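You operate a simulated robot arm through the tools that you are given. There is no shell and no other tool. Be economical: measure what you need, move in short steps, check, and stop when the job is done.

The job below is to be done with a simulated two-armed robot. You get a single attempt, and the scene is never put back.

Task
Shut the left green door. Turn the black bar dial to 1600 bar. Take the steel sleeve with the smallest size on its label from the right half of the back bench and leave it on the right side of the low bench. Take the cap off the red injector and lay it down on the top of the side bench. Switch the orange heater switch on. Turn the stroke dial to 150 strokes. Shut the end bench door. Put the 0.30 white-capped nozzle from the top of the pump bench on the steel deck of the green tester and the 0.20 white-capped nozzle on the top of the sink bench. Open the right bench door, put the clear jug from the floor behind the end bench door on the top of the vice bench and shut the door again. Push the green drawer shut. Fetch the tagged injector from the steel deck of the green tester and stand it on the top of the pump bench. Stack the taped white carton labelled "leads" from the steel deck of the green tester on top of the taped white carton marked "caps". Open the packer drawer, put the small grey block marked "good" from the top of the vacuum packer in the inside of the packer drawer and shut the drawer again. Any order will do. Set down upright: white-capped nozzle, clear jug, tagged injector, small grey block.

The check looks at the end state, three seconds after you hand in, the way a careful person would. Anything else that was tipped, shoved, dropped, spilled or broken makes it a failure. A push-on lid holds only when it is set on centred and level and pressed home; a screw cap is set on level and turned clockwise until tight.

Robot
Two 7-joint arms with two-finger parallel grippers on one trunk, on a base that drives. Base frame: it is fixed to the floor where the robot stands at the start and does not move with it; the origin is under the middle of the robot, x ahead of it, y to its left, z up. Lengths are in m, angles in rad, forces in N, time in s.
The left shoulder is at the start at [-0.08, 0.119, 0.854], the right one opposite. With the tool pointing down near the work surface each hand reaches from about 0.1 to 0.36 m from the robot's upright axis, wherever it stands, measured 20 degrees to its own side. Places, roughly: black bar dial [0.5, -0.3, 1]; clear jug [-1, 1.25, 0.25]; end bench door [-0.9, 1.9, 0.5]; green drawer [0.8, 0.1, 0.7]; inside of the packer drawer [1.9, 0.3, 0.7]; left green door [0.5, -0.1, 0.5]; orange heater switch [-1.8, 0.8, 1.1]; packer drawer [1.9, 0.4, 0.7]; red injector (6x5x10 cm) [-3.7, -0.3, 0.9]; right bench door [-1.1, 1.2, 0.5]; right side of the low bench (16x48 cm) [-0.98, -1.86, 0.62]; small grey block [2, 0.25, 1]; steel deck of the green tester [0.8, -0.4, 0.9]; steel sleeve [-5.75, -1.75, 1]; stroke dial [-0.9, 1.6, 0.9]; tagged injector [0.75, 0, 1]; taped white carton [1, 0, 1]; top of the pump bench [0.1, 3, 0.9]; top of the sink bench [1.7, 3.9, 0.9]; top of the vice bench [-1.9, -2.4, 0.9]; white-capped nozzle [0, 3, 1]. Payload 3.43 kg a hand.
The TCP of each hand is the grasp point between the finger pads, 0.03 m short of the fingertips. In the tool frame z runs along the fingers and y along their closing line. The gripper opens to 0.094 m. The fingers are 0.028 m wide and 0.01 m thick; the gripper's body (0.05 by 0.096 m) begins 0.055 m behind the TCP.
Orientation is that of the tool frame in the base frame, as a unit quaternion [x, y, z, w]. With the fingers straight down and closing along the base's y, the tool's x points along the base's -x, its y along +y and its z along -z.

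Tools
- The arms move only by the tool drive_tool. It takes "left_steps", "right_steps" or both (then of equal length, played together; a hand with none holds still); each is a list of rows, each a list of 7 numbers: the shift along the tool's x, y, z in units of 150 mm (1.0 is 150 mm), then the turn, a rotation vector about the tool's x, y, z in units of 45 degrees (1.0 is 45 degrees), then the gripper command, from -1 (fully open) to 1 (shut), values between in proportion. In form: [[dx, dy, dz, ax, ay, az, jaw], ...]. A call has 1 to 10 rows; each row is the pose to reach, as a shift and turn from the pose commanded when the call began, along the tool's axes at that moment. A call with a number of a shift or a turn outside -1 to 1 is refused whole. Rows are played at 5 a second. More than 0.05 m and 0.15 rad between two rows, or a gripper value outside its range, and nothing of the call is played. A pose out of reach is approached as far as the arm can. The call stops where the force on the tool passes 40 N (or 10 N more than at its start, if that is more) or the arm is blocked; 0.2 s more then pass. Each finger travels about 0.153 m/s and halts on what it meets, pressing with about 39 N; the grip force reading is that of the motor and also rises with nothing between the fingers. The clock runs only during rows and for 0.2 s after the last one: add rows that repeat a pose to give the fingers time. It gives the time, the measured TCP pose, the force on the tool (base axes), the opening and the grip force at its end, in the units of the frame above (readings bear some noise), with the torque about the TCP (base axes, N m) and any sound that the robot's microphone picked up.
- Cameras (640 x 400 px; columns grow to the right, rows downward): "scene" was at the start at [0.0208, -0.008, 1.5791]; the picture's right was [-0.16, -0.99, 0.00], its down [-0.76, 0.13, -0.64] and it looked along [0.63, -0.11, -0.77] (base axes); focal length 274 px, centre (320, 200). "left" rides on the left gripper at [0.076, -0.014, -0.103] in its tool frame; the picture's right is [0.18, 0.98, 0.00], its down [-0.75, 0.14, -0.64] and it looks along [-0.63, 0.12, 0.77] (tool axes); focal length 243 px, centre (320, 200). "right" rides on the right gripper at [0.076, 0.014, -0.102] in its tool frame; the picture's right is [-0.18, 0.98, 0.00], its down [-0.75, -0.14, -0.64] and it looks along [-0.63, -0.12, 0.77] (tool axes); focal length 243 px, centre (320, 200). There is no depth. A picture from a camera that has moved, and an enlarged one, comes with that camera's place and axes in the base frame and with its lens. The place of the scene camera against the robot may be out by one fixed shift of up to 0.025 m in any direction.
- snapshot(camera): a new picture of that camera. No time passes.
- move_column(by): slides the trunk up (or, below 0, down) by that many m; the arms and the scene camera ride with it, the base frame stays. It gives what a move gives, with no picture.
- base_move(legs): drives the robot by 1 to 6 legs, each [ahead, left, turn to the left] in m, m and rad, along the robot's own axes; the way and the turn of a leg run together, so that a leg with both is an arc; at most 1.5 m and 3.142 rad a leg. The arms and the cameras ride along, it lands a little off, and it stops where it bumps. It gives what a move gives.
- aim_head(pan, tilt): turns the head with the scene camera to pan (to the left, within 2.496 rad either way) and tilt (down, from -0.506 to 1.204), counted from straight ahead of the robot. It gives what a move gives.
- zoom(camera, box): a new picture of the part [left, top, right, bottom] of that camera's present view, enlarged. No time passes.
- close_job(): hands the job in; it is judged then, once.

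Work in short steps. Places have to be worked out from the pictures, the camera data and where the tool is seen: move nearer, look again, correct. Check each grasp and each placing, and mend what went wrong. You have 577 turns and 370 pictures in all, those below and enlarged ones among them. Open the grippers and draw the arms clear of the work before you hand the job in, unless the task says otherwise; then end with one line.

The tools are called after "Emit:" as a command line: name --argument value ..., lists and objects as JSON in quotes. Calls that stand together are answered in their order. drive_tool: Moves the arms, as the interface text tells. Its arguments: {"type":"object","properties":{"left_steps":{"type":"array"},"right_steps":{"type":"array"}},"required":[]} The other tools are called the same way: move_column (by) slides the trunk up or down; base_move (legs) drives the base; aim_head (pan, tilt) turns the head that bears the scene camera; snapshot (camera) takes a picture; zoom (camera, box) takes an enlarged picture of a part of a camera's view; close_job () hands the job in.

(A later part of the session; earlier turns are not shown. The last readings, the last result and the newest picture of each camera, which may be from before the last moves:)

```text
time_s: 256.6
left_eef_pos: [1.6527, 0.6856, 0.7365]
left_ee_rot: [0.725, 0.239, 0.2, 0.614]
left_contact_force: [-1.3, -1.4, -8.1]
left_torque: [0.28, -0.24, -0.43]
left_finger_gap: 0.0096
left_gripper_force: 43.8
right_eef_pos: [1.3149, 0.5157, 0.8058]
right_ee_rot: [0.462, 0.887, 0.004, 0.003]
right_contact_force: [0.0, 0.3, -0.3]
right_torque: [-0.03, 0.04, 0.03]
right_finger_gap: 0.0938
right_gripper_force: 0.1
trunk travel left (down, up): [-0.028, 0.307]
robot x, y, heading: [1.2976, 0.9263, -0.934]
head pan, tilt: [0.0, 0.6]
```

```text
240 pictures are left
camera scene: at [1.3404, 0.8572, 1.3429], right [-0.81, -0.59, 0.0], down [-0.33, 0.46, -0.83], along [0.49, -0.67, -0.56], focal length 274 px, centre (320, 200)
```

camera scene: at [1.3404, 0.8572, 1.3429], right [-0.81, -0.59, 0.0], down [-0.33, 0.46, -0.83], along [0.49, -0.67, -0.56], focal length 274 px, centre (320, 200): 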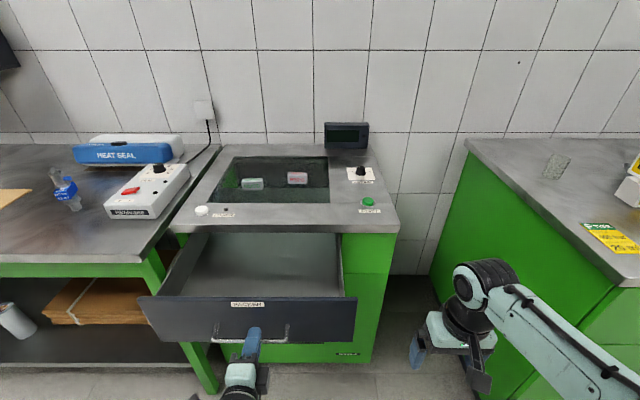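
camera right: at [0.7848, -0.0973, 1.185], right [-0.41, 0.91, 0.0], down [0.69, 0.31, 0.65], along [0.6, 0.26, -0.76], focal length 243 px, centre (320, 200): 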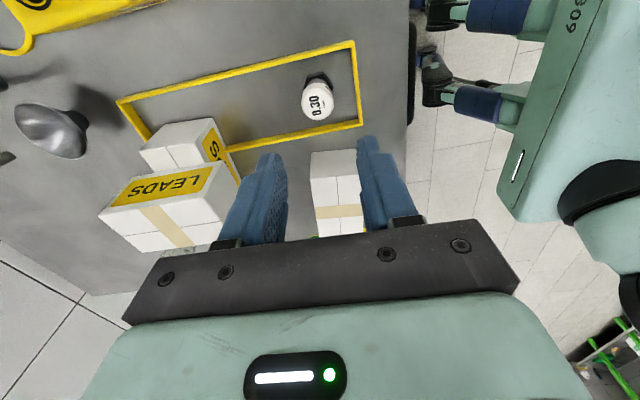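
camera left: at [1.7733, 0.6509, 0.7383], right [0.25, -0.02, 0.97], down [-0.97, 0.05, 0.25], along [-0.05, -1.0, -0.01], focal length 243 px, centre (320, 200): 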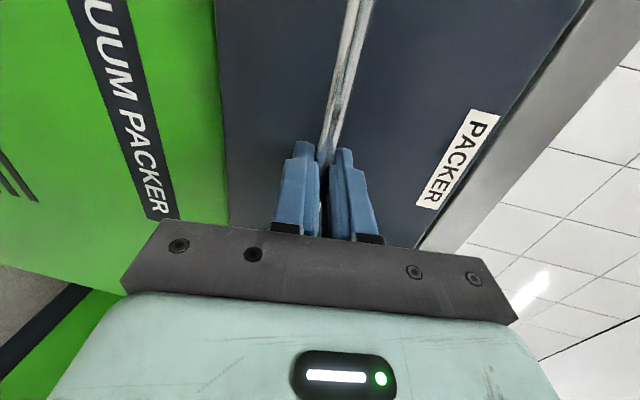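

Drawer is open ~0.2. I release the handle, back away, and restore the hand and trunk.

Emit:
drive_tool --left_steps '[[0, 0, 0, 0, 0, 0, 0.6], [0, 0, 0, 0, 0, 0, 0], [0, 0, 0, 0, 0, 0, 0]]'

Emit:
base_move --legs '[[-0.12, 0, 0]]'

Emit:
move_column --by 0.3

Emit:
drive_tool --left_steps '[[0, 0, 0, 0, 0, -0.17, 0], [0, 0, 0, 0, 0, -0.34, 0], [0, 0, 0, 0, 0, -0.51, 0], [0, 0, 0, 0, 0, -0.68, 0], [0, 0, 0, 0, 0, -0.85, 0], [0, 0, 0, 0, 0, -1, 0]]'

Emit:
drive_tool --left_steps '[[0, 0, 0, 0, 0, -0.17, 0], [0, 0, 0, 0, 0, -0.34, 0], [0, 0, 0, 0, 0, -0.51, 0], [0, 0, 0, 0, 0, -0.68, 0], [0, 0, 0, 0, 0, -0.85, 0], [0, 0, 0, 0, 0, -1, 0]]'

Emit:
drive_tool --left_steps '[[0, 0, 0, 0, 0.17, 0, -1], [0, 0, 0, 0, 0.34, 0, -1], [0, 0, 0, 0, 0.51, 0, -1], [0, 0, 0, 0, 0.68, 0, -1], [0, 0, 0, 0, 0.85, 0, -1], [0, 0, 0, 0, 1, 0, -1]]'

Emit:
drive_tool --left_steps '[[0, 0, 0, 0, 0.17, 0, -1], [0, 0, 0, 0, 0.34, 0, -1], [0, 0, 0, 0, 0.51, 0, -1], [0, 0, 0, 0, 0.68, 0, -1], [0, 0, 0, 0, 0.77, 0, -1]]'

Emit:
snapshot --camera "scene"

```text
time_s: 257.4
left_eef_pos: [1.652, 0.6854, 0.736]
left_ee_rot: [0.725, 0.24, 0.2, 0.614]
left_contact_force: [0.4, 0.4, 0.3]
left_torque: [0.01, 0.01, 0.01]
left_finger_gap: 0.047
left_gripper_force: 0.1
right_eef_pos: [1.3149, 0.515, 0.8055]
right_ee_rot: [0.461, 0.887, 0.004, 0.003]
right_contact_force: [0.3, 0.0, -0.2]
right_torque: [0.03, 0.02, 0.02]
right_finger_gap: 0.0938
right_gripper_force: 0.1
trunk travel left (down, up): [-0.028, 0.307]
robot x, y, heading: [1.2966, 0.9204, -0.937]
head pan, tilt: [0.0, 0.6]
```

```text
time_s: 258.6
left_eef_pos: [1.5827, 0.7835, 0.7364]
left_ee_rot: [0.725, 0.241, 0.202, 0.613]
left_contact_force: [0.0, 1.4, -0.3]
left_torque: [0.01, 0.03, 0.01]
left_finger_gap: 0.0471
left_gripper_force: 0.1
right_eef_pos: [1.245, 0.6107, 0.8062]
right_ee_rot: [0.46, 0.888, 0.004, 0.004]
right_contact_force: [0.2, 0.0, 0.0]
right_torque: [0.01, 0.0, 0.0]
right_finger_gap: 0.0941
right_gripper_force: 0.0
trunk travel left (down, up): [-0.028, 0.307]
robot x, y, heading: [1.225, 1.0177, -0.934]
head pan, tilt: [0.0, 0.6]
```

```text
time_s: 261.6
left_eef_pos: [1.5988, 0.7613, 1.0679]
left_ee_rot: [0.707, 0.237, 0.208, 0.633]
left_contact_force: [0.0, 0.6, 0.6]
left_torque: [-0.03, 0.01, -0.02]
left_finger_gap: 0.047
left_gripper_force: 0.0
right_eef_pos: [1.245, 0.6114, 1.1056]
right_ee_rot: [0.46, 0.888, 0.005, 0.003]
right_contact_force: [-0.4, 0.1, 0.3]
right_torque: [0.01, -0.04, 0.01]
right_finger_gap: 0.0941
right_gripper_force: 0.0
trunk travel left (down, up): [-0.328, 0.007]
robot x, y, heading: [1.2293, 1.0196, -0.934]
head pan, tilt: [0.0, 0.6]
```

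```text
time_s: 263.0
left_eef_pos: [1.5982, 0.762, 1.0666]
left_ee_rot: [0.562, 0.49, -0.05, 0.665]
left_contact_force: [0.1, 0.0, -0.1]
left_torque: [-0.02, -0.04, -0.02]
left_finger_gap: 0.0468
left_gripper_force: 0.0
right_eef_pos: [1.2452, 0.6119, 1.1061]
right_ee_rot: [0.46, 0.888, 0.004, 0.003]
right_contact_force: [0.3, 0.2, 0.3]
right_torque: [-0.01, -0.01, 0.02]
right_finger_gap: 0.094
right_gripper_force: 0.0
trunk travel left (down, up): [-0.328, 0.007]
robot x, y, heading: [1.2263, 1.0165, -0.935]
head pan, tilt: [0.0, 0.6]
```

```text
time_s: 264.4
left_eef_pos: [1.5998, 0.7611, 1.0682]
left_ee_rot: [0.331, 0.668, -0.3, 0.595]
left_contact_force: [0.0, 0.0, -0.6]
left_torque: [-0.01, -0.04, 0.01]
left_finger_gap: 0.0471
left_gripper_force: 0.0
right_eef_pos: [1.2455, 0.6117, 1.1065]
right_ee_rot: [0.46, 0.888, 0.004, 0.004]
right_contact_force: [-0.4, 0.3, 0.0]
right_torque: [0.0, 0.01, 0.03]
right_finger_gap: 0.0938
right_gripper_force: 0.1
trunk travel left (down, up): [-0.328, 0.007]
robot x, y, heading: [1.231, 1.0196, -0.936]
head pan, tilt: [0.0, 0.6]
```

```text
time_s: 265.8
left_eef_pos: [1.5991, 0.7599, 1.0666]
left_ee_rot: [0.422, 0.844, -0.15, 0.295]
left_contact_force: [-0.8, -0.1, -0.7]
left_torque: [-0.01, 0.02, 0.02]
left_finger_gap: 0.0939
left_gripper_force: 0.0
right_eef_pos: [1.2462, 0.6108, 1.106]
right_ee_rot: [0.459, 0.888, 0.004, 0.003]
right_contact_force: [-0.4, -0.2, 0.5]
right_torque: [0.03, -0.02, 0.0]
right_finger_gap: 0.0939
right_gripper_force: 0.0
trunk travel left (down, up): [-0.328, 0.007]
robot x, y, heading: [1.228, 1.0187, -0.937]
head pan, tilt: [0.0, 0.6]
```

```text
time_s: 267.0
left_eef_pos: [1.5997, 0.7604, 1.0659]
left_ee_rot: [0.448, 0.893, -0.017, 0.029]
left_contact_force: [-0.2, -0.4, 0.0]
left_torque: [0.01, 0.0, 0.03]
left_finger_gap: 0.094
left_gripper_force: 0.0
right_eef_pos: [1.2454, 0.6115, 1.107]
right_ee_rot: [0.459, 0.888, 0.004, 0.004]
right_contact_force: [-0.6, -0.6, -0.4]
right_torque: [-0.01, 0.02, -0.02]
right_finger_gap: 0.0938
right_gripper_force: 0.0
trunk travel left (down, up): [-0.328, 0.007]
robot x, y, heading: [1.2294, 1.0206, -0.929]
head pan, tilt: [0.0, 0.6]
```

```text
239 pictures are left
camera scene: at [1.2421, 0.9909, 1.6556], right [-0.8, -0.59, 0.0], down [-0.34, 0.45, -0.83], along [0.49, -0.66, -0.56], focal length 274 px, centre (320, 200)
```

scene: 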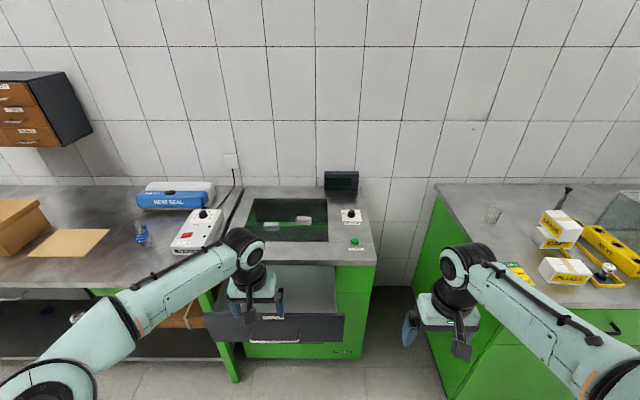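

I drive forward 0.27 (drawer front stays ~0.29 ahead of the axis), hand above the packer top, then look.

Emit:
base_move --legs '[[0.27, 0, 0]]'

Emit:
snapshot --camera "left"

Emit:
snapshot --camera "scene"

```text
time_s: 268.9
left_eef_pos: [1.7612, 0.5393, 1.0669]
left_ee_rot: [0.449, 0.893, -0.017, 0.03]
left_contact_force: [0.4, 0.7, 0.1]
left_torque: [0.0, 0.0, 0.01]
left_finger_gap: 0.0941
left_gripper_force: 0.0
right_eef_pos: [1.4072, 0.3917, 1.1055]
right_ee_rot: [0.461, 0.887, 0.004, 0.003]
right_contact_force: [0.5, -0.4, -0.1]
right_torque: [-0.01, 0.02, 0.0]
right_finger_gap: 0.0941
right_gripper_force: 0.0
trunk travel left (down, up): [-0.328, 0.007]
robot x, y, heading: [1.3884, 0.8012, -0.937]
head pan, tilt: [0.0, 0.6]
```

```text
238 pictures are left
camera left: at [1.7009, 0.5996, 1.1638], right [0.68, 0.73, -0.02], down [0.54, -0.48, 0.69], along [0.5, -0.48, -0.72], focal length 243 px, centre (320, 200)
```

left: 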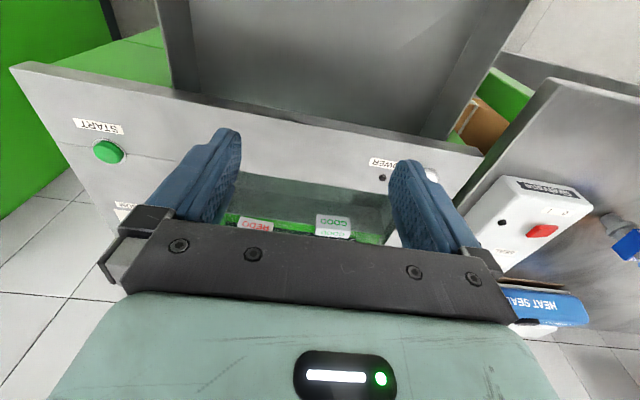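

```text
237 pictures are left
camera scene: at [1.404, 0.7711, 1.6554], right [-0.81, -0.59, 0.0], down [-0.33, 0.46, -0.83], along [0.49, -0.67, -0.56], focal length 274 px, centre (320, 200)
```

scene: 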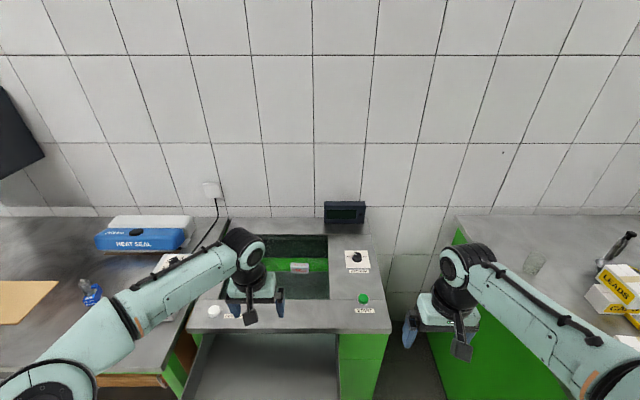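

Block at ≈(1.937,0.405). It's far, so I pitch the left fingers ~45° forward and then reach.

Emit:
drive_tool --left_steps '[[-0.1, 0.07, -0.05, 0, -0.17, 0, -1], [-0.2, 0.14, -0.1, 0, -0.34, 0, -1], [-0.3, 0.21, -0.1, 0, -0.51, 0, -1], [-0.4, 0.28, -0.1, 0, -0.68, 0, -1], [-0.5, 0.35, -0.1, 0, -0.85, 0, -1], [-0.6, 0.42, -0.1, 0, -1, 0, -1]]'

Emit:
snapshot --camera "left"

```text
time_s: 270.3
left_eef_pos: [1.8628, 0.5069, 1.0886]
left_ee_rot: [0.408, 0.813, -0.189, 0.37]
left_contact_force: [0.3, -0.4, -0.2]
left_torque: [-0.01, 0.01, -0.03]
left_finger_gap: 0.0941
left_gripper_force: 0.0
right_eef_pos: [1.4074, 0.393, 1.107]
right_ee_rot: [0.46, 0.888, 0.004, 0.005]
right_contact_force: [0.0, -0.1, 0.1]
right_torque: [0.01, 0.05, -0.02]
right_finger_gap: 0.0939
right_gripper_force: 0.1
trunk travel left (down, up): [-0.328, 0.007]
robot x, y, heading: [1.3911, 0.8016, -0.932]
head pan, tilt: [0.0, 0.6]
```

```text
236 pictures are left
camera left: at [1.7765, 0.603, 1.0965], right [0.72, 0.68, -0.14], down [0.12, 0.08, 0.99], along [0.69, -0.73, -0.03], focal length 243 px, centre (320, 200)
```

left: 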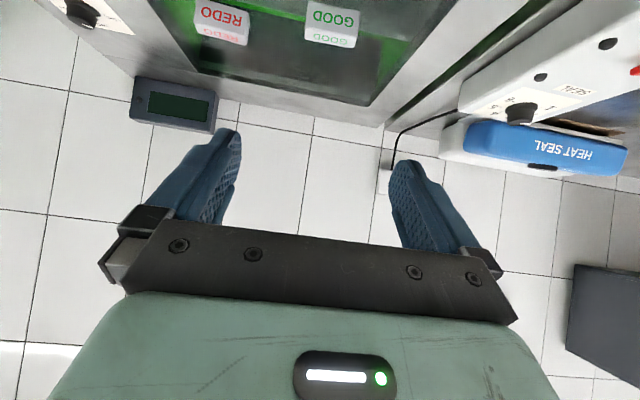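

Refined block position (1.930,0.413). I move in along the tool axis, leaving the last part for a check.

Emit:
drive_tool --left_steps '[[0.1, 0, 0.2, 0, 0, 0, -1], [0.2, 0, 0.4, 0, 0, 0, -1], [0.245, 0, 0.65, 0, 0, 0, -1], [0.245, 0, 0.85, 0, 0, 0, -1]]'

Emit:
snapshot --camera "left"

Emit:
zoom --camera "scene" --box '[180, 200, 400, 350]'

```text
time_s: 271.3
left_eef_pos: [1.9103, 0.4467, 0.9762]
left_ee_rot: [0.408, 0.813, -0.188, 0.37]
left_contact_force: [-0.4, -0.3, 0.2]
left_torque: [-0.01, 0.01, -0.01]
left_finger_gap: 0.0937
left_gripper_force: 0.0
right_eef_pos: [1.4066, 0.3908, 1.1065]
right_ee_rot: [0.461, 0.887, 0.004, 0.003]
right_contact_force: [-0.1, -0.2, 0.3]
right_torque: [0.02, -0.01, 0.02]
right_finger_gap: 0.0942
right_gripper_force: 0.1
trunk travel left (down, up): [-0.328, 0.007]
robot x, y, heading: [1.3858, 0.8009, -0.942]
head pan, tilt: [0.0, 0.6]
```

```text
235 pictures are left
camera left: at [1.8228, 0.5423, 0.986], right [0.72, 0.68, -0.14], down [0.12, 0.08, 0.99], along [0.69, -0.73, -0.03], focal length 243 px, centre (320, 200)
```

left: 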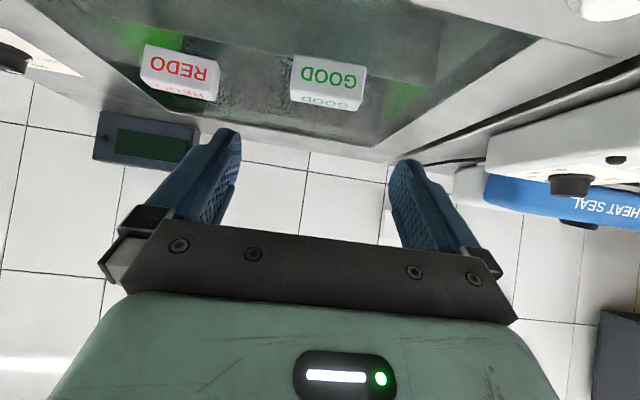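

```text
2.67 times, centred on (290, 275) of scene
camera zoom: at [1.4048, 0.7703, 1.6556], right [-0.81, -0.59, 0.0], down [-0.33, 0.46, -0.82], along [0.49, -0.67, -0.57], focal length 729 px, centre (400, 0)
```

zoom: 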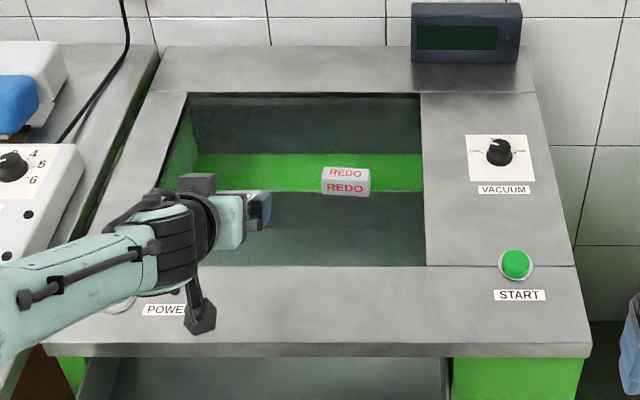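

Lid surface is about z 0.875, so the block is at (1.944,0.398). I advance the rest and check.

Emit:
drive_tool --left_steps '[[0.06, 0, 0.15, 0, 0, 0, -1], [0.12, 0, 0.3, 0, 0, 0, -1], [0.125, 0, 0.42, 0, 0, 0, -1], [0.125, 0, 0.5, 0, 0, 0, -1]]'

Emit:
snapshot --camera "left"

Emit:
zoom --camera "scene" --box '[180, 200, 400, 350]'

```text
time_s: 272.3
left_eef_pos: [1.9333, 0.4099, 0.9135]
left_ee_rot: [0.408, 0.813, -0.188, 0.37]
left_contact_force: [-0.7, 0.6, 0.4]
left_torque: [0.01, -0.01, -0.02]
left_finger_gap: 0.094
left_gripper_force: 0.0
right_eef_pos: [1.4066, 0.3917, 1.1064]
right_ee_rot: [0.46, 0.888, 0.004, 0.005]
right_contact_force: [0.2, -0.2, -0.8]
right_torque: [0.0, 0.02, -0.03]
right_finger_gap: 0.094
right_gripper_force: 0.1
trunk travel left (down, up): [-0.328, 0.007]
robot x, y, heading: [1.3878, 0.7974, -0.939]
head pan, tilt: [0.0, 0.6]
```

```text
233 pictures are left
camera left: at [1.8464, 0.5055, 0.9232], right [0.72, 0.68, -0.14], down [0.12, 0.08, 0.99], along [0.69, -0.73, -0.03], focal length 243 px, centre (320, 200)
```

left: 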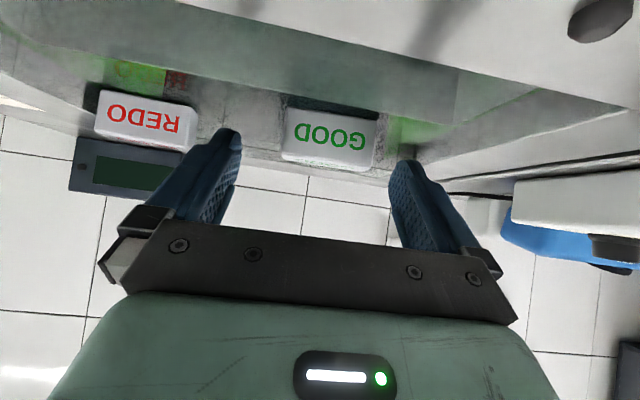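

```text
2.67 times, centred on (290, 275) of scene
camera zoom: at [1.4044, 0.7707, 1.6556], right [-0.81, -0.59, 0.0], down [-0.33, 0.46, -0.82], along [0.49, -0.67, -0.57], focal length 729 px, centre (400, 0)
```

zoom: 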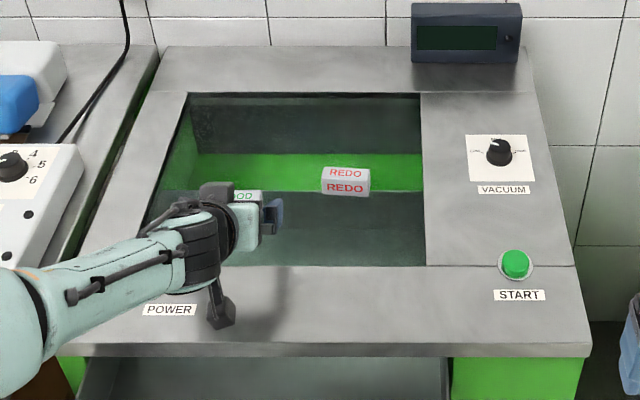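

The block is ~4 cm further and lower than thought (lid z≈0.857). I correct forward/left and advance.

Emit:
drive_tool --left_steps '[[-0.05, 0.05, 0.1, 0, 0, 0, -1], [-0.1, 0.09, 0.2, 0, 0, 0, -1], [-0.105, 0.09, 0.34, 0, 0, 0, -1]]'

Emit:
snapshot --camera "left"

```text
time_s: 273.1
left_eef_pos: [1.9724, 0.3816, 0.8919]
left_ee_rot: [0.408, 0.813, -0.188, 0.37]
left_contact_force: [0.3, 0.0, -0.6]
left_torque: [0.01, 0.0, 0.0]
left_finger_gap: 0.0939
left_gripper_force: 0.0
right_eef_pos: [1.4059, 0.391, 1.1065]
right_ee_rot: [0.461, 0.887, 0.005, 0.003]
right_contact_force: [-0.2, 0.6, 0.2]
right_torque: [-0.03, 0.01, -0.03]
right_finger_gap: 0.0939
right_gripper_force: 0.0
trunk travel left (down, up): [-0.328, 0.007]
robot x, y, heading: [1.3896, 0.7998, -0.936]
head pan, tilt: [0.0, 0.6]
```

```text
231 pictures are left
camera left: at [1.8862, 0.4765, 0.9002], right [0.72, 0.68, -0.14], down [0.12, 0.08, 0.99], along [0.69, -0.73, -0.03], focal length 243 px, centre (320, 200)
```

left: 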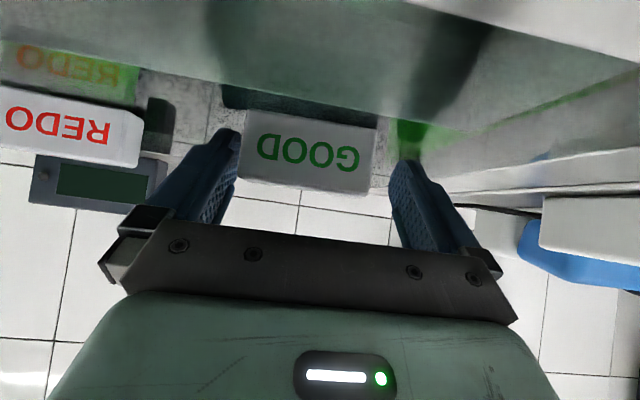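

The block's front is now between the fingers. I close.

Emit:
drive_tool --left_steps '[[0, 0, 0, 0, 0, 0, -0.5], [0, 0, 0, 0, 0, 0, -0.1], [0, 0, 0, 0, 0, 0, 0.3], [0, 0, 0, 0, 0, 0, 0.5], [0, 0, 0, 0, 0, 0, 0.5]]'

Emit:
snapshot --camera "left"

```text
time_s: 274.3
left_eef_pos: [1.9722, 0.3821, 0.8915]
left_ee_rot: [0.409, 0.813, -0.189, 0.37]
left_contact_force: [-0.1, 0.3, -0.2]
left_torque: [-0.02, 0.01, -0.02]
left_finger_gap: 0.0666
left_gripper_force: 39.0
right_eef_pos: [1.4061, 0.3918, 1.1063]
right_ee_rot: [0.46, 0.888, 0.004, 0.004]
right_contact_force: [0.4, -1.5, -0.2]
right_torque: [0.02, 0.01, -0.01]
right_finger_gap: 0.0941
right_gripper_force: 0.1
trunk travel left (down, up): [-0.328, 0.007]
robot x, y, heading: [1.3904, 0.8009, -0.934]
head pan, tilt: [0.0, 0.6]
```

```text
230 pictures are left
camera left: at [1.8858, 0.4768, 0.9006], right [0.72, 0.68, -0.14], down [0.12, 0.08, 0.99], along [0.69, -0.73, -0.03], focal length 243 px, centre (320, 200)
```

left: 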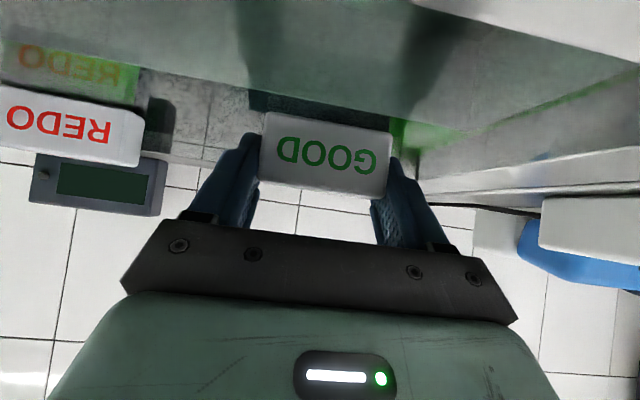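

Gripped (67 mm). To set it down upright in the drawer I need a vertical grasp, so I first lift it, move it to the metal strip at the packer's front and regrasp there.

Emit:
drive_tool --left_steps '[[-0.17, 0, -0.15, 0, 0, 0, 0.5], [-0.34, 0, -0.3, 0, 0, 0, 0.5], [-0.504, 0, -0.437, 0, 0, 0, 0.5]]'

Emit:
drive_tool --left_steps '[[0.15, -0.12, -0.18, 0, 0, 0, 0.5], [0.3, -0.25, -0.36, 0, 0, 0, 0.5], [0.45, -0.38, -0.54, 0, 0, 0, 0.5], [0.615, -0.5, -0.71, 0, 0, 0, 0.5]]'

Emit:
snapshot --camera "left"

Emit:
snapshot --camera "scene"

```text
time_s: 275.1
left_eef_pos: [1.9722, 0.3805, 0.9919]
left_ee_rot: [0.408, 0.814, -0.188, 0.369]
left_contact_force: [0.3, -0.1, -0.6]
left_torque: [0.0, -0.01, 0.0]
left_finger_gap: 0.0667
left_gripper_force: 39.4
right_eef_pos: [1.4069, 0.3913, 1.1071]
right_ee_rot: [0.461, 0.888, 0.004, 0.004]
right_contact_force: [-0.4, -0.3, 0.5]
right_torque: [-0.01, 0.01, -0.02]
right_finger_gap: 0.094
right_gripper_force: 0.0
trunk travel left (down, up): [-0.328, 0.007]
robot x, y, heading: [1.3879, 0.7995, -0.941]
head pan, tilt: [0.0, 0.6]
```

```text
time_s: 276.1
left_eef_pos: [1.8272, 0.4505, 0.9914]
left_ee_rot: [0.407, 0.814, -0.188, 0.371]
left_contact_force: [-0.8, 0.3, -0.2]
left_torque: [0.01, 0.0, -0.03]
left_finger_gap: 0.0667
left_gripper_force: 38.4
right_eef_pos: [1.4058, 0.392, 1.1065]
right_ee_rot: [0.461, 0.887, 0.005, 0.004]
right_contact_force: [0.2, 0.9, 0.3]
right_torque: [-0.02, 0.0, -0.03]
right_finger_gap: 0.094
right_gripper_force: 0.0
trunk travel left (down, up): [-0.328, 0.007]
robot x, y, heading: [1.3883, 0.8013, -0.939]
head pan, tilt: [0.0, 0.6]
```

```text
229 pictures are left
camera left: at [1.7404, 0.5463, 1.0001], right [0.72, 0.68, -0.14], down [0.12, 0.08, 0.99], along [0.69, -0.73, -0.03], focal length 243 px, centre (320, 200)
```

left: 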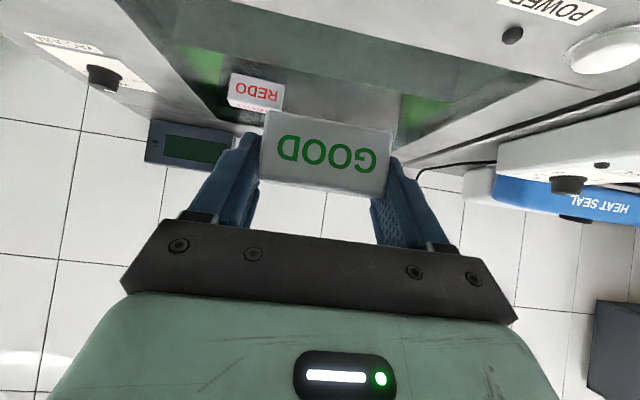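

```text
228 pictures are left
camera scene: at [1.4028, 0.7713, 1.6555], right [-0.81, -0.59, 0.0], down [-0.33, 0.46, -0.83], along [0.49, -0.67, -0.56], focal length 274 px, centre (320, 200)
```

scene: 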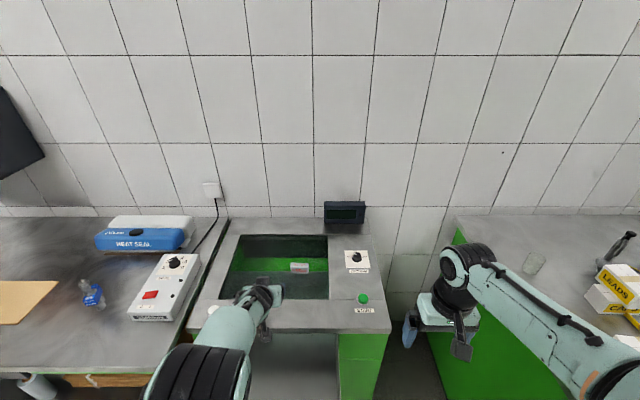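

Block hovers over the strip (f≈0.53 within 0.476–0.573). I lower it vertically until contact.

Emit:
drive_tool --left_steps '[[0.15, 0, 0.13, 0, 0, 0, 0.5], [0.3, 0, 0.26, 0, 0, 0, 0.5], [0.35, 0, 0.303, 0, 0, 0, 0.5], [0.375, 0, 0.325, 0, 0, 0, 0.5], [0.4, 0, 0.346, 0, 0, 0, 0.5], [0.425, 0, 0.368, 0, 0, 0, 0.5], [0.45, 0, 0.39, 0, 0, 0, 0.5], [0.475, 0, 0.411, 0, 0, 0, 0.5], [0.5, 0, 0.433, 0, 0, 0, 0.5]]'

Emit:
snapshot --camera "left"

```text
time_s: 278.1
left_eef_pos: [1.8284, 0.4484, 0.8939]
left_ee_rot: [0.408, 0.813, -0.188, 0.369]
left_contact_force: [0.0, 0.1, 0.1]
left_torque: [-0.01, 0.03, -0.01]
left_finger_gap: 0.0668
left_gripper_force: 39.0
right_eef_pos: [1.4068, 0.3921, 1.1056]
right_ee_rot: [0.462, 0.887, 0.004, 0.003]
right_contact_force: [0.6, 1.4, 0.9]
right_torque: [0.01, 0.02, -0.02]
right_finger_gap: 0.0941
right_gripper_force: 0.0
trunk travel left (down, up): [-0.328, 0.007]
robot x, y, heading: [1.3847, 0.8037, -0.934]
head pan, tilt: [0.0, 0.6]
```

```text
227 pictures are left
camera left: at [1.7421, 0.5444, 0.9024], right [0.72, 0.68, -0.14], down [0.12, 0.08, 0.99], along [0.69, -0.73, -0.03], focal length 243 px, centre (320, 200)
```

left: 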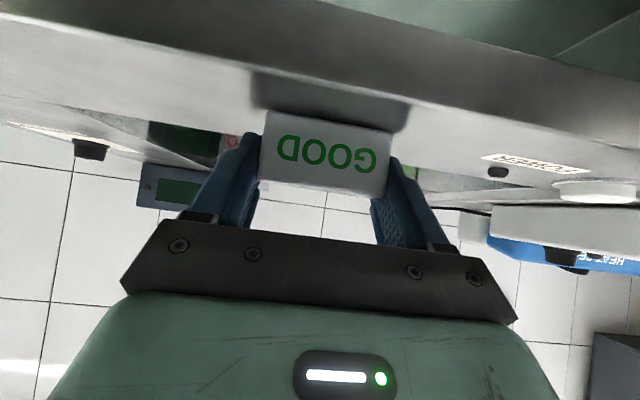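

Just above the strip; continue down slowly.

Emit:
drive_tool --left_steps '[[0.02, 0, 0.017, 0, 0, 0, 0.5], [0.04, 0, 0.035, 0, 0, 0, 0.5], [0.06, 0, 0.052, 0, 0, 0, 0.5], [0.08, 0, 0.07, 0, 0, 0, 0.5], [0.1, 0, 0.087, 0, 0, 0, 0.5], [0.12, 0, 0.104, 0, 0, 0, 0.5]]'

Emit:
snapshot --camera "left"

```text
time_s: 278.9
left_eef_pos: [1.8313, 0.4463, 0.8907]
left_ee_rot: [0.406, 0.809, -0.196, 0.378]
left_contact_force: [-1.0, 0.9, 14.6]
left_torque: [0.26, 0.0, 0.03]
left_finger_gap: 0.0669
left_gripper_force: 39.0
right_eef_pos: [1.4062, 0.3912, 1.1055]
right_ee_rot: [0.462, 0.887, 0.004, 0.004]
right_contact_force: [0.2, -0.4, 0.4]
right_torque: [0.01, -0.01, -0.01]
right_finger_gap: 0.094
right_gripper_force: 0.2
trunk travel left (down, up): [-0.328, 0.007]
robot x, y, heading: [1.3899, 0.8009, -0.934]
head pan, tilt: [0.0, 0.6]
stopped in row 4 (left hand): the force on the tool passed its limit at 53 N (the readings are from after the stop); the commanded pose is now the measured one
```

```text
226 pictures are left
camera left: at [1.7447, 0.5411, 0.8969], right [0.72, 0.68, -0.15], down [0.11, 0.1, 0.99], along [0.69, -0.73, 0.0], focal length 243 px, centre (320, 200)
```

left: 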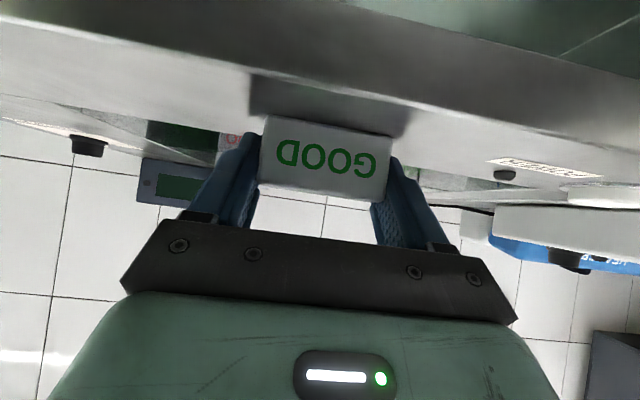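

Contact. I open and withdraw along the tool axis, then straighten the hand to vertical above it.

Emit:
drive_tool --left_steps '[[0, 0, 0, 0, 0, 0, 0.2], [0, 0, 0, 0, 0, 0, -0.6], [0, 0, 0, 0, 0, 0, -0.9], [-0.02, 0, -0.2, 0, 0, 0, -0.9], [-0.1, 0, -0.4, 0, 0, 0, -0.9], [-0.3, 0, -0.6, 0, 0, 0, -0.9], [-0.5, 0, -0.8, 0, 0, 0, -0.9]]'

Emit:
drive_tool --left_steps '[[0, 0, 0, 0, 0.17, 0, -0.9], [0, 0, 0, 0, 0.34, 0, -0.9], [0, 0, 0, 0, 0.51, 0, -0.9], [0, 0, 0, 0, 0.68, 0, -0.9], [0, 0, 0, 0, 0.85, 0, -0.9], [0, 0, 0, 0, 1, 0, -0.9]]'

Emit:
snapshot --camera "left"

```text
time_s: 280.5
left_eef_pos: [1.8056, 0.4833, 1.0247]
left_ee_rot: [0.407, 0.811, -0.192, 0.374]
left_contact_force: [0.3, 0.0, 0.1]
left_torque: [0.0, 0.01, -0.01]
left_finger_gap: 0.0893
left_gripper_force: 0.0
right_eef_pos: [1.4058, 0.3918, 1.1071]
right_ee_rot: [0.461, 0.887, 0.004, 0.004]
right_contact_force: [-0.3, -0.4, -0.2]
right_torque: [0.0, -0.04, 0.02]
right_finger_gap: 0.0941
right_gripper_force: 0.0
trunk travel left (down, up): [-0.328, 0.007]
robot x, y, heading: [1.388, 0.8014, -0.934]
head pan, tilt: [0.0, 0.6]
```

```text
time_s: 281.9
left_eef_pos: [1.807, 0.4814, 1.0218]
left_ee_rot: [0.449, 0.893, -0.022, 0.035]
left_contact_force: [0.9, 0.4, 0.2]
left_torque: [0.01, 0.0, 0.01]
left_finger_gap: 0.0892
left_gripper_force: 0.0
right_eef_pos: [1.4071, 0.3917, 1.1061]
right_ee_rot: [0.462, 0.887, 0.005, 0.004]
right_contact_force: [0.6, -0.4, -1.0]
right_torque: [0.0, 0.01, -0.01]
right_finger_gap: 0.094
right_gripper_force: 0.1
trunk travel left (down, up): [-0.328, 0.007]
robot x, y, heading: [1.3868, 0.7997, -0.94]
head pan, tilt: [0.0, 0.6]
```

```text
225 pictures are left
camera left: at [1.7456, 0.5419, 1.1179], right [0.68, 0.73, -0.02], down [0.53, -0.47, 0.7], along [0.5, -0.49, -0.71], focal length 243 px, centre (320, 200)
```

left: 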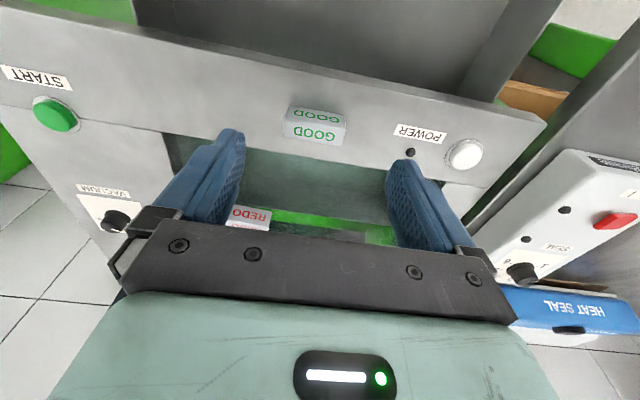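

Block stands on the strip at (1.831,0.446). I re-approach it vertically.

Emit:
drive_tool --left_steps '[[-0.14, 0, 0.1, 0, 0.09, 0, -0.9], [-0.283, 0, 0.2, 0, 0.09, 0, -0.9], [-0.283, 0, 0.45, 0, 0.09, 0, -0.9], [-0.283, 0, 0.7, 0, 0.09, 0, -0.9]]'

Emit:
snapshot --camera "left"

```text
time_s: 282.9
left_eef_pos: [1.8358, 0.4395, 0.9197]
left_ee_rot: [0.449, 0.893, -0.006, 0.005]
left_contact_force: [-0.2, -0.4, 1.5]
left_torque: [-0.03, 0.03, 0.0]
left_finger_gap: 0.0894
left_gripper_force: 0.0
right_eef_pos: [1.4077, 0.3912, 1.1056]
right_ee_rot: [0.461, 0.887, 0.005, 0.004]
right_contact_force: [-0.7, -0.7, 0.3]
right_torque: [0.03, 0.01, 0.01]
right_finger_gap: 0.0942
right_gripper_force: 0.1
trunk travel left (down, up): [-0.328, 0.007]
robot x, y, heading: [1.3888, 0.8013, -0.94]
head pan, tilt: [0.0, 0.6]
```

```text
224 pictures are left
camera left: at [1.7787, 0.4962, 1.0216], right [0.68, 0.73, -0.01], down [0.56, -0.51, 0.65], along [0.47, -0.45, -0.76], focal length 243 px, centre (320, 200)
```

left: 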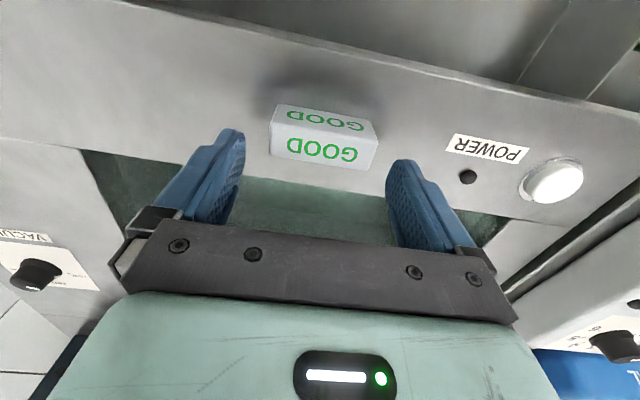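

Small 6 mm correction, then down and close.

Emit:
drive_tool --left_steps '[[0.04, 0.01, 0.05, 0, 0, 0, -0.9], [0.04, 0.01, 0.12, 0, 0, 0, -0.9], [0.04, 0.01, 0.17, 0, 0, 0, -0.9], [0.04, 0.01, 0.17, 0, 0, 0, -0.3], [0.04, 0.01, 0.17, 0, 0, 0, 0.2], [0.04, 0.01, 0.17, 0, 0, 0, 0.5], [0.04, 0.01, 0.17, 0, 0, 0, 0.5]]'

Emit:
snapshot --camera "left"

```text
time_s: 284.5
left_eef_pos: [1.8341, 0.4457, 0.8936]
left_ee_rot: [0.45, 0.893, -0.006, 0.005]
left_contact_force: [0.2, -0.5, -0.3]
left_torque: [0.0, -0.02, 0.02]
left_finger_gap: 0.0668
left_gripper_force: 39.3
right_eef_pos: [1.4065, 0.3928, 1.1067]
right_ee_rot: [0.462, 0.887, 0.004, 0.004]
right_contact_force: [-0.3, 0.1, -0.1]
right_torque: [0.02, -0.04, 0.01]
right_finger_gap: 0.0942
right_gripper_force: 0.0
trunk travel left (down, up): [-0.328, 0.007]
robot x, y, heading: [1.3916, 0.7997, -0.936]
head pan, tilt: [0.0, 0.6]
```

```text
223 pictures are left
camera left: at [1.7766, 0.5018, 0.9966], right [0.68, 0.73, -0.01], down [0.56, -0.51, 0.65], along [0.47, -0.45, -0.76], focal length 243 px, centre (320, 200)
```

left: 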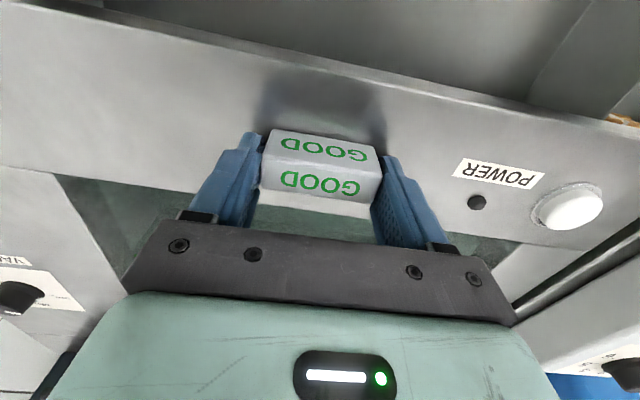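

Regrasped vertically. I lift 8 cm and move back over the open drawer.

Emit:
drive_tool --left_steps '[[0, 0, -0.25, 0, 0, 0, 0.5], [0, 0, -0.55, 0, 0, 0, 0.5], [0.25, 0, -0.55, 0, 0, 0, 0.5], [0.5, 0, -0.55, 0, 0, 0, 0.5], [0.75, 0, -0.55, 0, 0, 0, 0.5], [0.98, -0.05, -0.55, 0, 0, 0, 0.5]]'

Emit:
aim_head --pan 0.1 --tilt 0.95

Emit:
snapshot --camera "scene"

Emit:
snapshot --camera "left"

```text
time_s: 285.9
left_eef_pos: [1.7402, 0.5598, 0.9792]
left_ee_rot: [0.45, 0.893, -0.006, 0.006]
left_contact_force: [-0.2, 1.0, -0.3]
left_torque: [0.01, -0.03, -0.01]
left_finger_gap: 0.0668
left_gripper_force: 39.0
right_eef_pos: [1.4051, 0.3925, 1.107]
right_ee_rot: [0.46, 0.888, 0.004, 0.003]
right_contact_force: [-0.2, -0.2, -0.9]
right_torque: [0.03, 0.0, 0.02]
right_finger_gap: 0.094
right_gripper_force: 0.0
trunk travel left (down, up): [-0.328, 0.007]
robot x, y, heading: [1.3907, 0.7982, -0.935]
head pan, tilt: [0.0, 0.6]
```

```text
time_s: 286.8
left_eef_pos: [1.7407, 0.5592, 0.9769]
left_ee_rot: [0.449, 0.893, -0.006, 0.004]
left_contact_force: [0.0, 0.4, -0.5]
left_torque: [0.02, 0.01, 0.0]
left_finger_gap: 0.0669
left_gripper_force: 38.7
right_eef_pos: [1.4064, 0.3917, 1.1061]
right_ee_rot: [0.462, 0.887, 0.004, 0.004]
right_contact_force: [0.9, 0.3, -0.3]
right_torque: [0.04, 0.03, 0.01]
right_finger_gap: 0.094
right_gripper_force: 0.1
trunk travel left (down, up): [-0.328, 0.007]
robot x, y, heading: [1.3881, 0.7984, -0.937]
head pan, tilt: [0.099, 0.949]
```

```text
222 pictures are left
camera scene: at [1.4005, 0.7882, 1.6272], right [-0.74, -0.67, 0.0], down [-0.54, 0.6, -0.58], along [0.39, -0.43, -0.81], focal length 274 px, centre (320, 200)
```

scene: 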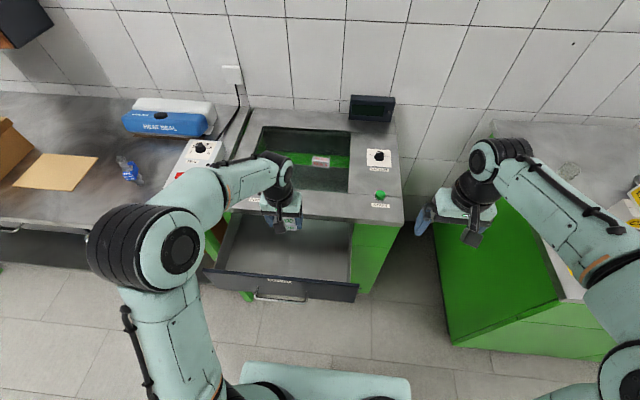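

```text
221 pictures are left
camera left: at [1.6844, 0.6146, 1.0791], right [0.68, 0.73, -0.01], down [0.56, -0.51, 0.65], along [0.47, -0.45, -0.76], focal length 243 px, centre (320, 200)
```

left: 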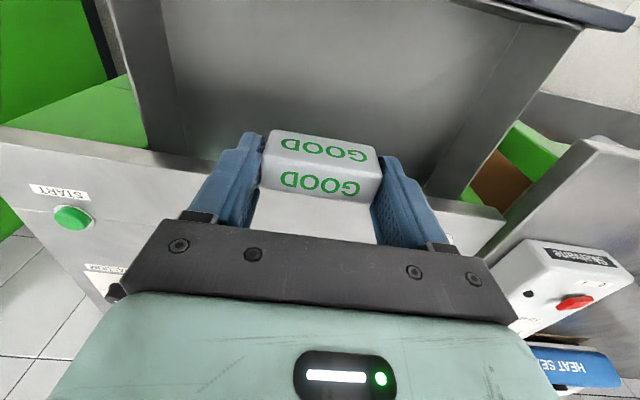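

Hand is over the drawer's interior. I shift 1.5 cm forward for bracket clearance and lower into it.

Emit:
drive_tool --left_steps '[[-0.1, 0, 0.25, 0, 0, 0, 0.5], [-0.1, 0, 0.5, 0, 0, 0, 0.5], [-0.1, 0, 0.75, 0, 0, 0, 0.5], [-0.1, 0, 1, 0, 0, 0, 0.5]]'

Emit:
snapshot --camera "left"

Emit:
zoom --camera "scene" --box '[180, 150, 420, 320]'

```text
time_s: 287.8
left_eef_pos: [1.7501, 0.544, 0.827]
left_ee_rot: [0.449, 0.893, -0.007, 0.006]
left_contact_force: [-0.4, 0.2, -1.9]
left_torque: [-0.01, 0.02, -0.01]
left_finger_gap: 0.0668
left_gripper_force: 39.5
right_eef_pos: [1.4062, 0.391, 1.1062]
right_ee_rot: [0.461, 0.888, 0.005, 0.003]
right_contact_force: [-0.4, 0.4, -0.5]
right_torque: [-0.04, -0.01, -0.02]
right_finger_gap: 0.0939
right_gripper_force: 0.1
trunk travel left (down, up): [-0.328, 0.007]
robot x, y, heading: [1.3904, 0.804, -0.942]
head pan, tilt: [0.099, 0.949]
```

```text
220 pictures are left
camera left: at [1.6945, 0.6003, 0.9277], right [0.68, 0.73, -0.01], down [0.56, -0.51, 0.65], along [0.47, -0.45, -0.76], focal length 243 px, centre (320, 200)
```

left: 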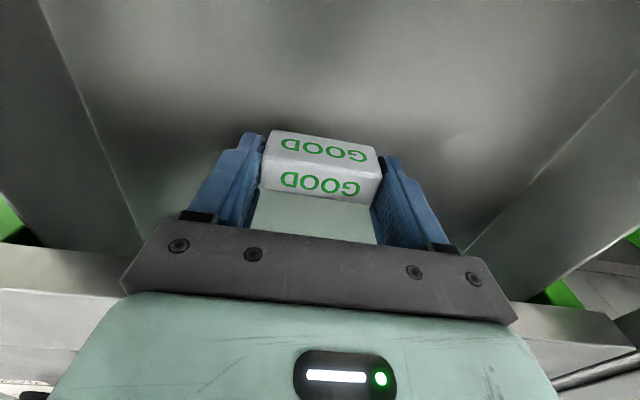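

```text
2.35 times, centred on (300, 235) of scene
camera zoom: at [1.4008, 0.7878, 1.6272], right [-0.74, -0.67, 0.0], down [-0.54, 0.6, -0.58], along [0.39, -0.43, -0.81], focal length 644 px, centre (367, 118)
```

zoom: 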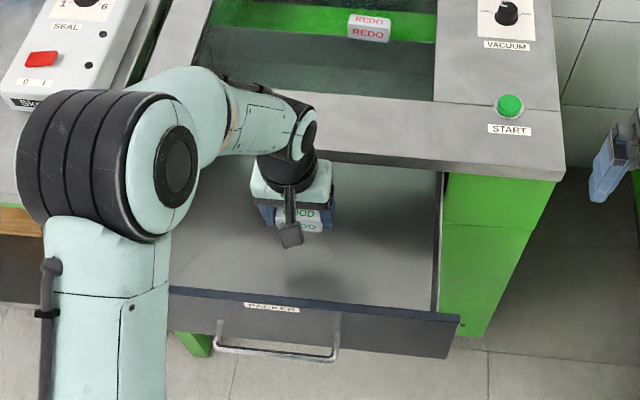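

Continue lowering slowly to contact with the drawer floor.

Emit:
drive_tool --left_steps '[[0, 0, 0.15, 0, 0, 0, 0.5], [0, 0, 0.3, 0, 0, 0, 0.5], [0, 0, 0.4, 0, 0, 0, 0.5], [0, 0, 0.45, 0, 0, 0, 0.5], [0, 0, 0.5, 0, 0, 0, 0.5], [0, 0, 0.55, 0, 0, 0, 0.5], [0, 0, 0.6, 0, 0, 0, 0.5], [0, 0, 0.65, 0, 0, 0, 0.5], [0, 0, 0.7, 0, 0, 0, 0.5], [0, 0, 0.75, 0, 0, 0, 0.5]]'

Emit:
snapshot --camera "left"

```text
time_s: 288.9
left_eef_pos: [1.7524, 0.5395, 0.7605]
left_ee_rot: [0.449, 0.893, -0.011, 0.012]
left_contact_force: [0.5, -0.2, 21.9]
left_torque: [0.56, -0.27, 0.07]
left_finger_gap: 0.0668
left_gripper_force: 38.8
right_eef_pos: [1.4053, 0.3917, 1.1049]
right_ee_rot: [0.46, 0.888, 0.005, 0.004]
right_contact_force: [0.6, -0.1, 1.5]
right_torque: [0.0, -0.01, 0.0]
right_finger_gap: 0.0941
right_gripper_force: 0.0
trunk travel left (down, up): [-0.328, 0.007]
robot x, y, heading: [1.3873, 0.7988, -0.933]
head pan, tilt: [0.099, 0.949]
stopped in row 5 (left hand): the force on the tool passed its limit at 62 N (the readings are from after the stop); the commanded pose is now the measured one
```

```text
218 pictures are left
camera left: at [1.6948, 0.5968, 0.8606], right [0.68, 0.73, -0.01], down [0.56, -0.5, 0.66], along [0.48, -0.46, -0.75], focal length 243 px, centre (320, 200)
```

left: 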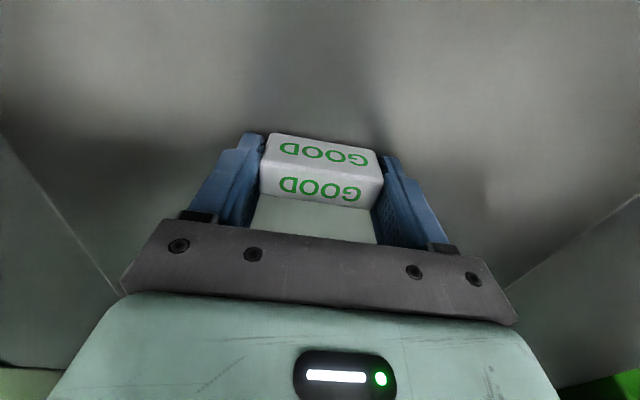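

Contact (floor ≈0.724). I release and lift out.

Emit:
drive_tool --left_steps '[[0, 0, -0.01, 0, 0, 0, 0.3], [0, 0, -0.01, 0, 0, 0, -0.2], [0, 0, -0.01, 0, 0, 0, -0.7], [0, 0, -0.01, 0, 0, 0, -0.7], [0, 0, -0.25, 0, 0, 0, -0.7], [0, 0, -0.5, 0, 0, 0, -0.7], [0, 0, -0.75, 0, 0, 0, -0.7], [0, 0, -1, 0, 0, 0, -0.7]]'

Emit:
drive_tool --left_steps '[[0, 0, -0.25, 0, 0, 0, -0.7], [0, 0, -0.5, 0, 0, 0, -0.7], [0, 0, -0.75, 0, 0, 0, -0.7], [0, 0, -1, 0, 0, 0, -0.7]]'

Emit:
snapshot --camera "left"

```text
time_s: 290.7
left_eef_pos: [1.748, 0.5391, 0.9098]
left_ee_rot: [0.45, 0.893, -0.009, 0.009]
left_contact_force: [-0.1, -0.1, -0.5]
left_torque: [-0.02, 0.02, -0.02]
left_finger_gap: 0.0799
left_gripper_force: 0.1
right_eef_pos: [1.4068, 0.392, 1.1064]
right_ee_rot: [0.461, 0.887, 0.003, 0.004]
right_contact_force: [0.4, -0.5, 0.0]
right_torque: [-0.02, 0.01, 0.03]
right_finger_gap: 0.0938
right_gripper_force: 0.0
trunk travel left (down, up): [-0.328, 0.007]
robot x, y, heading: [1.3906, 0.804, -0.934]
head pan, tilt: [0.099, 0.949]
```

```text
time_s: 291.7
left_eef_pos: [1.7461, 0.5507, 1.0591]
left_ee_rot: [0.45, 0.893, -0.009, 0.01]
left_contact_force: [-0.1, -0.5, -0.4]
left_torque: [-0.01, -0.01, -0.02]
left_finger_gap: 0.0798
left_gripper_force: 0.0
right_eef_pos: [1.4058, 0.3922, 1.1059]
right_ee_rot: [0.461, 0.887, 0.003, 0.004]
right_contact_force: [-0.3, -0.6, 0.1]
right_torque: [-0.04, -0.04, -0.03]
right_finger_gap: 0.0941
right_gripper_force: 0.0
trunk travel left (down, up): [-0.328, 0.007]
robot x, y, heading: [1.3874, 0.8032, -0.933]
head pan, tilt: [0.099, 0.949]
```

```text
217 pictures are left
camera left: at [1.6885, 0.6069, 1.1595], right [0.68, 0.73, -0.01], down [0.56, -0.51, 0.66], along [0.48, -0.45, -0.75], focal length 243 px, centre (320, 200)
```

left: 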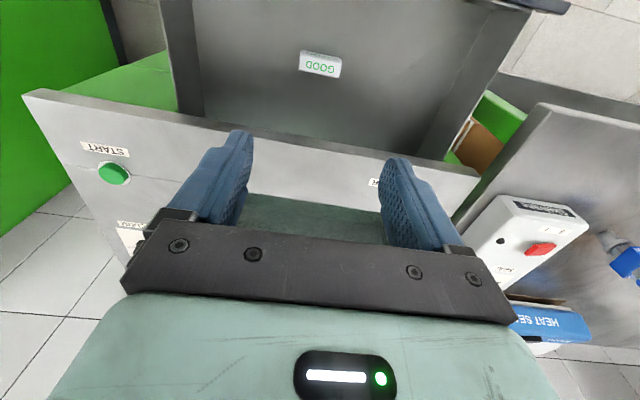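

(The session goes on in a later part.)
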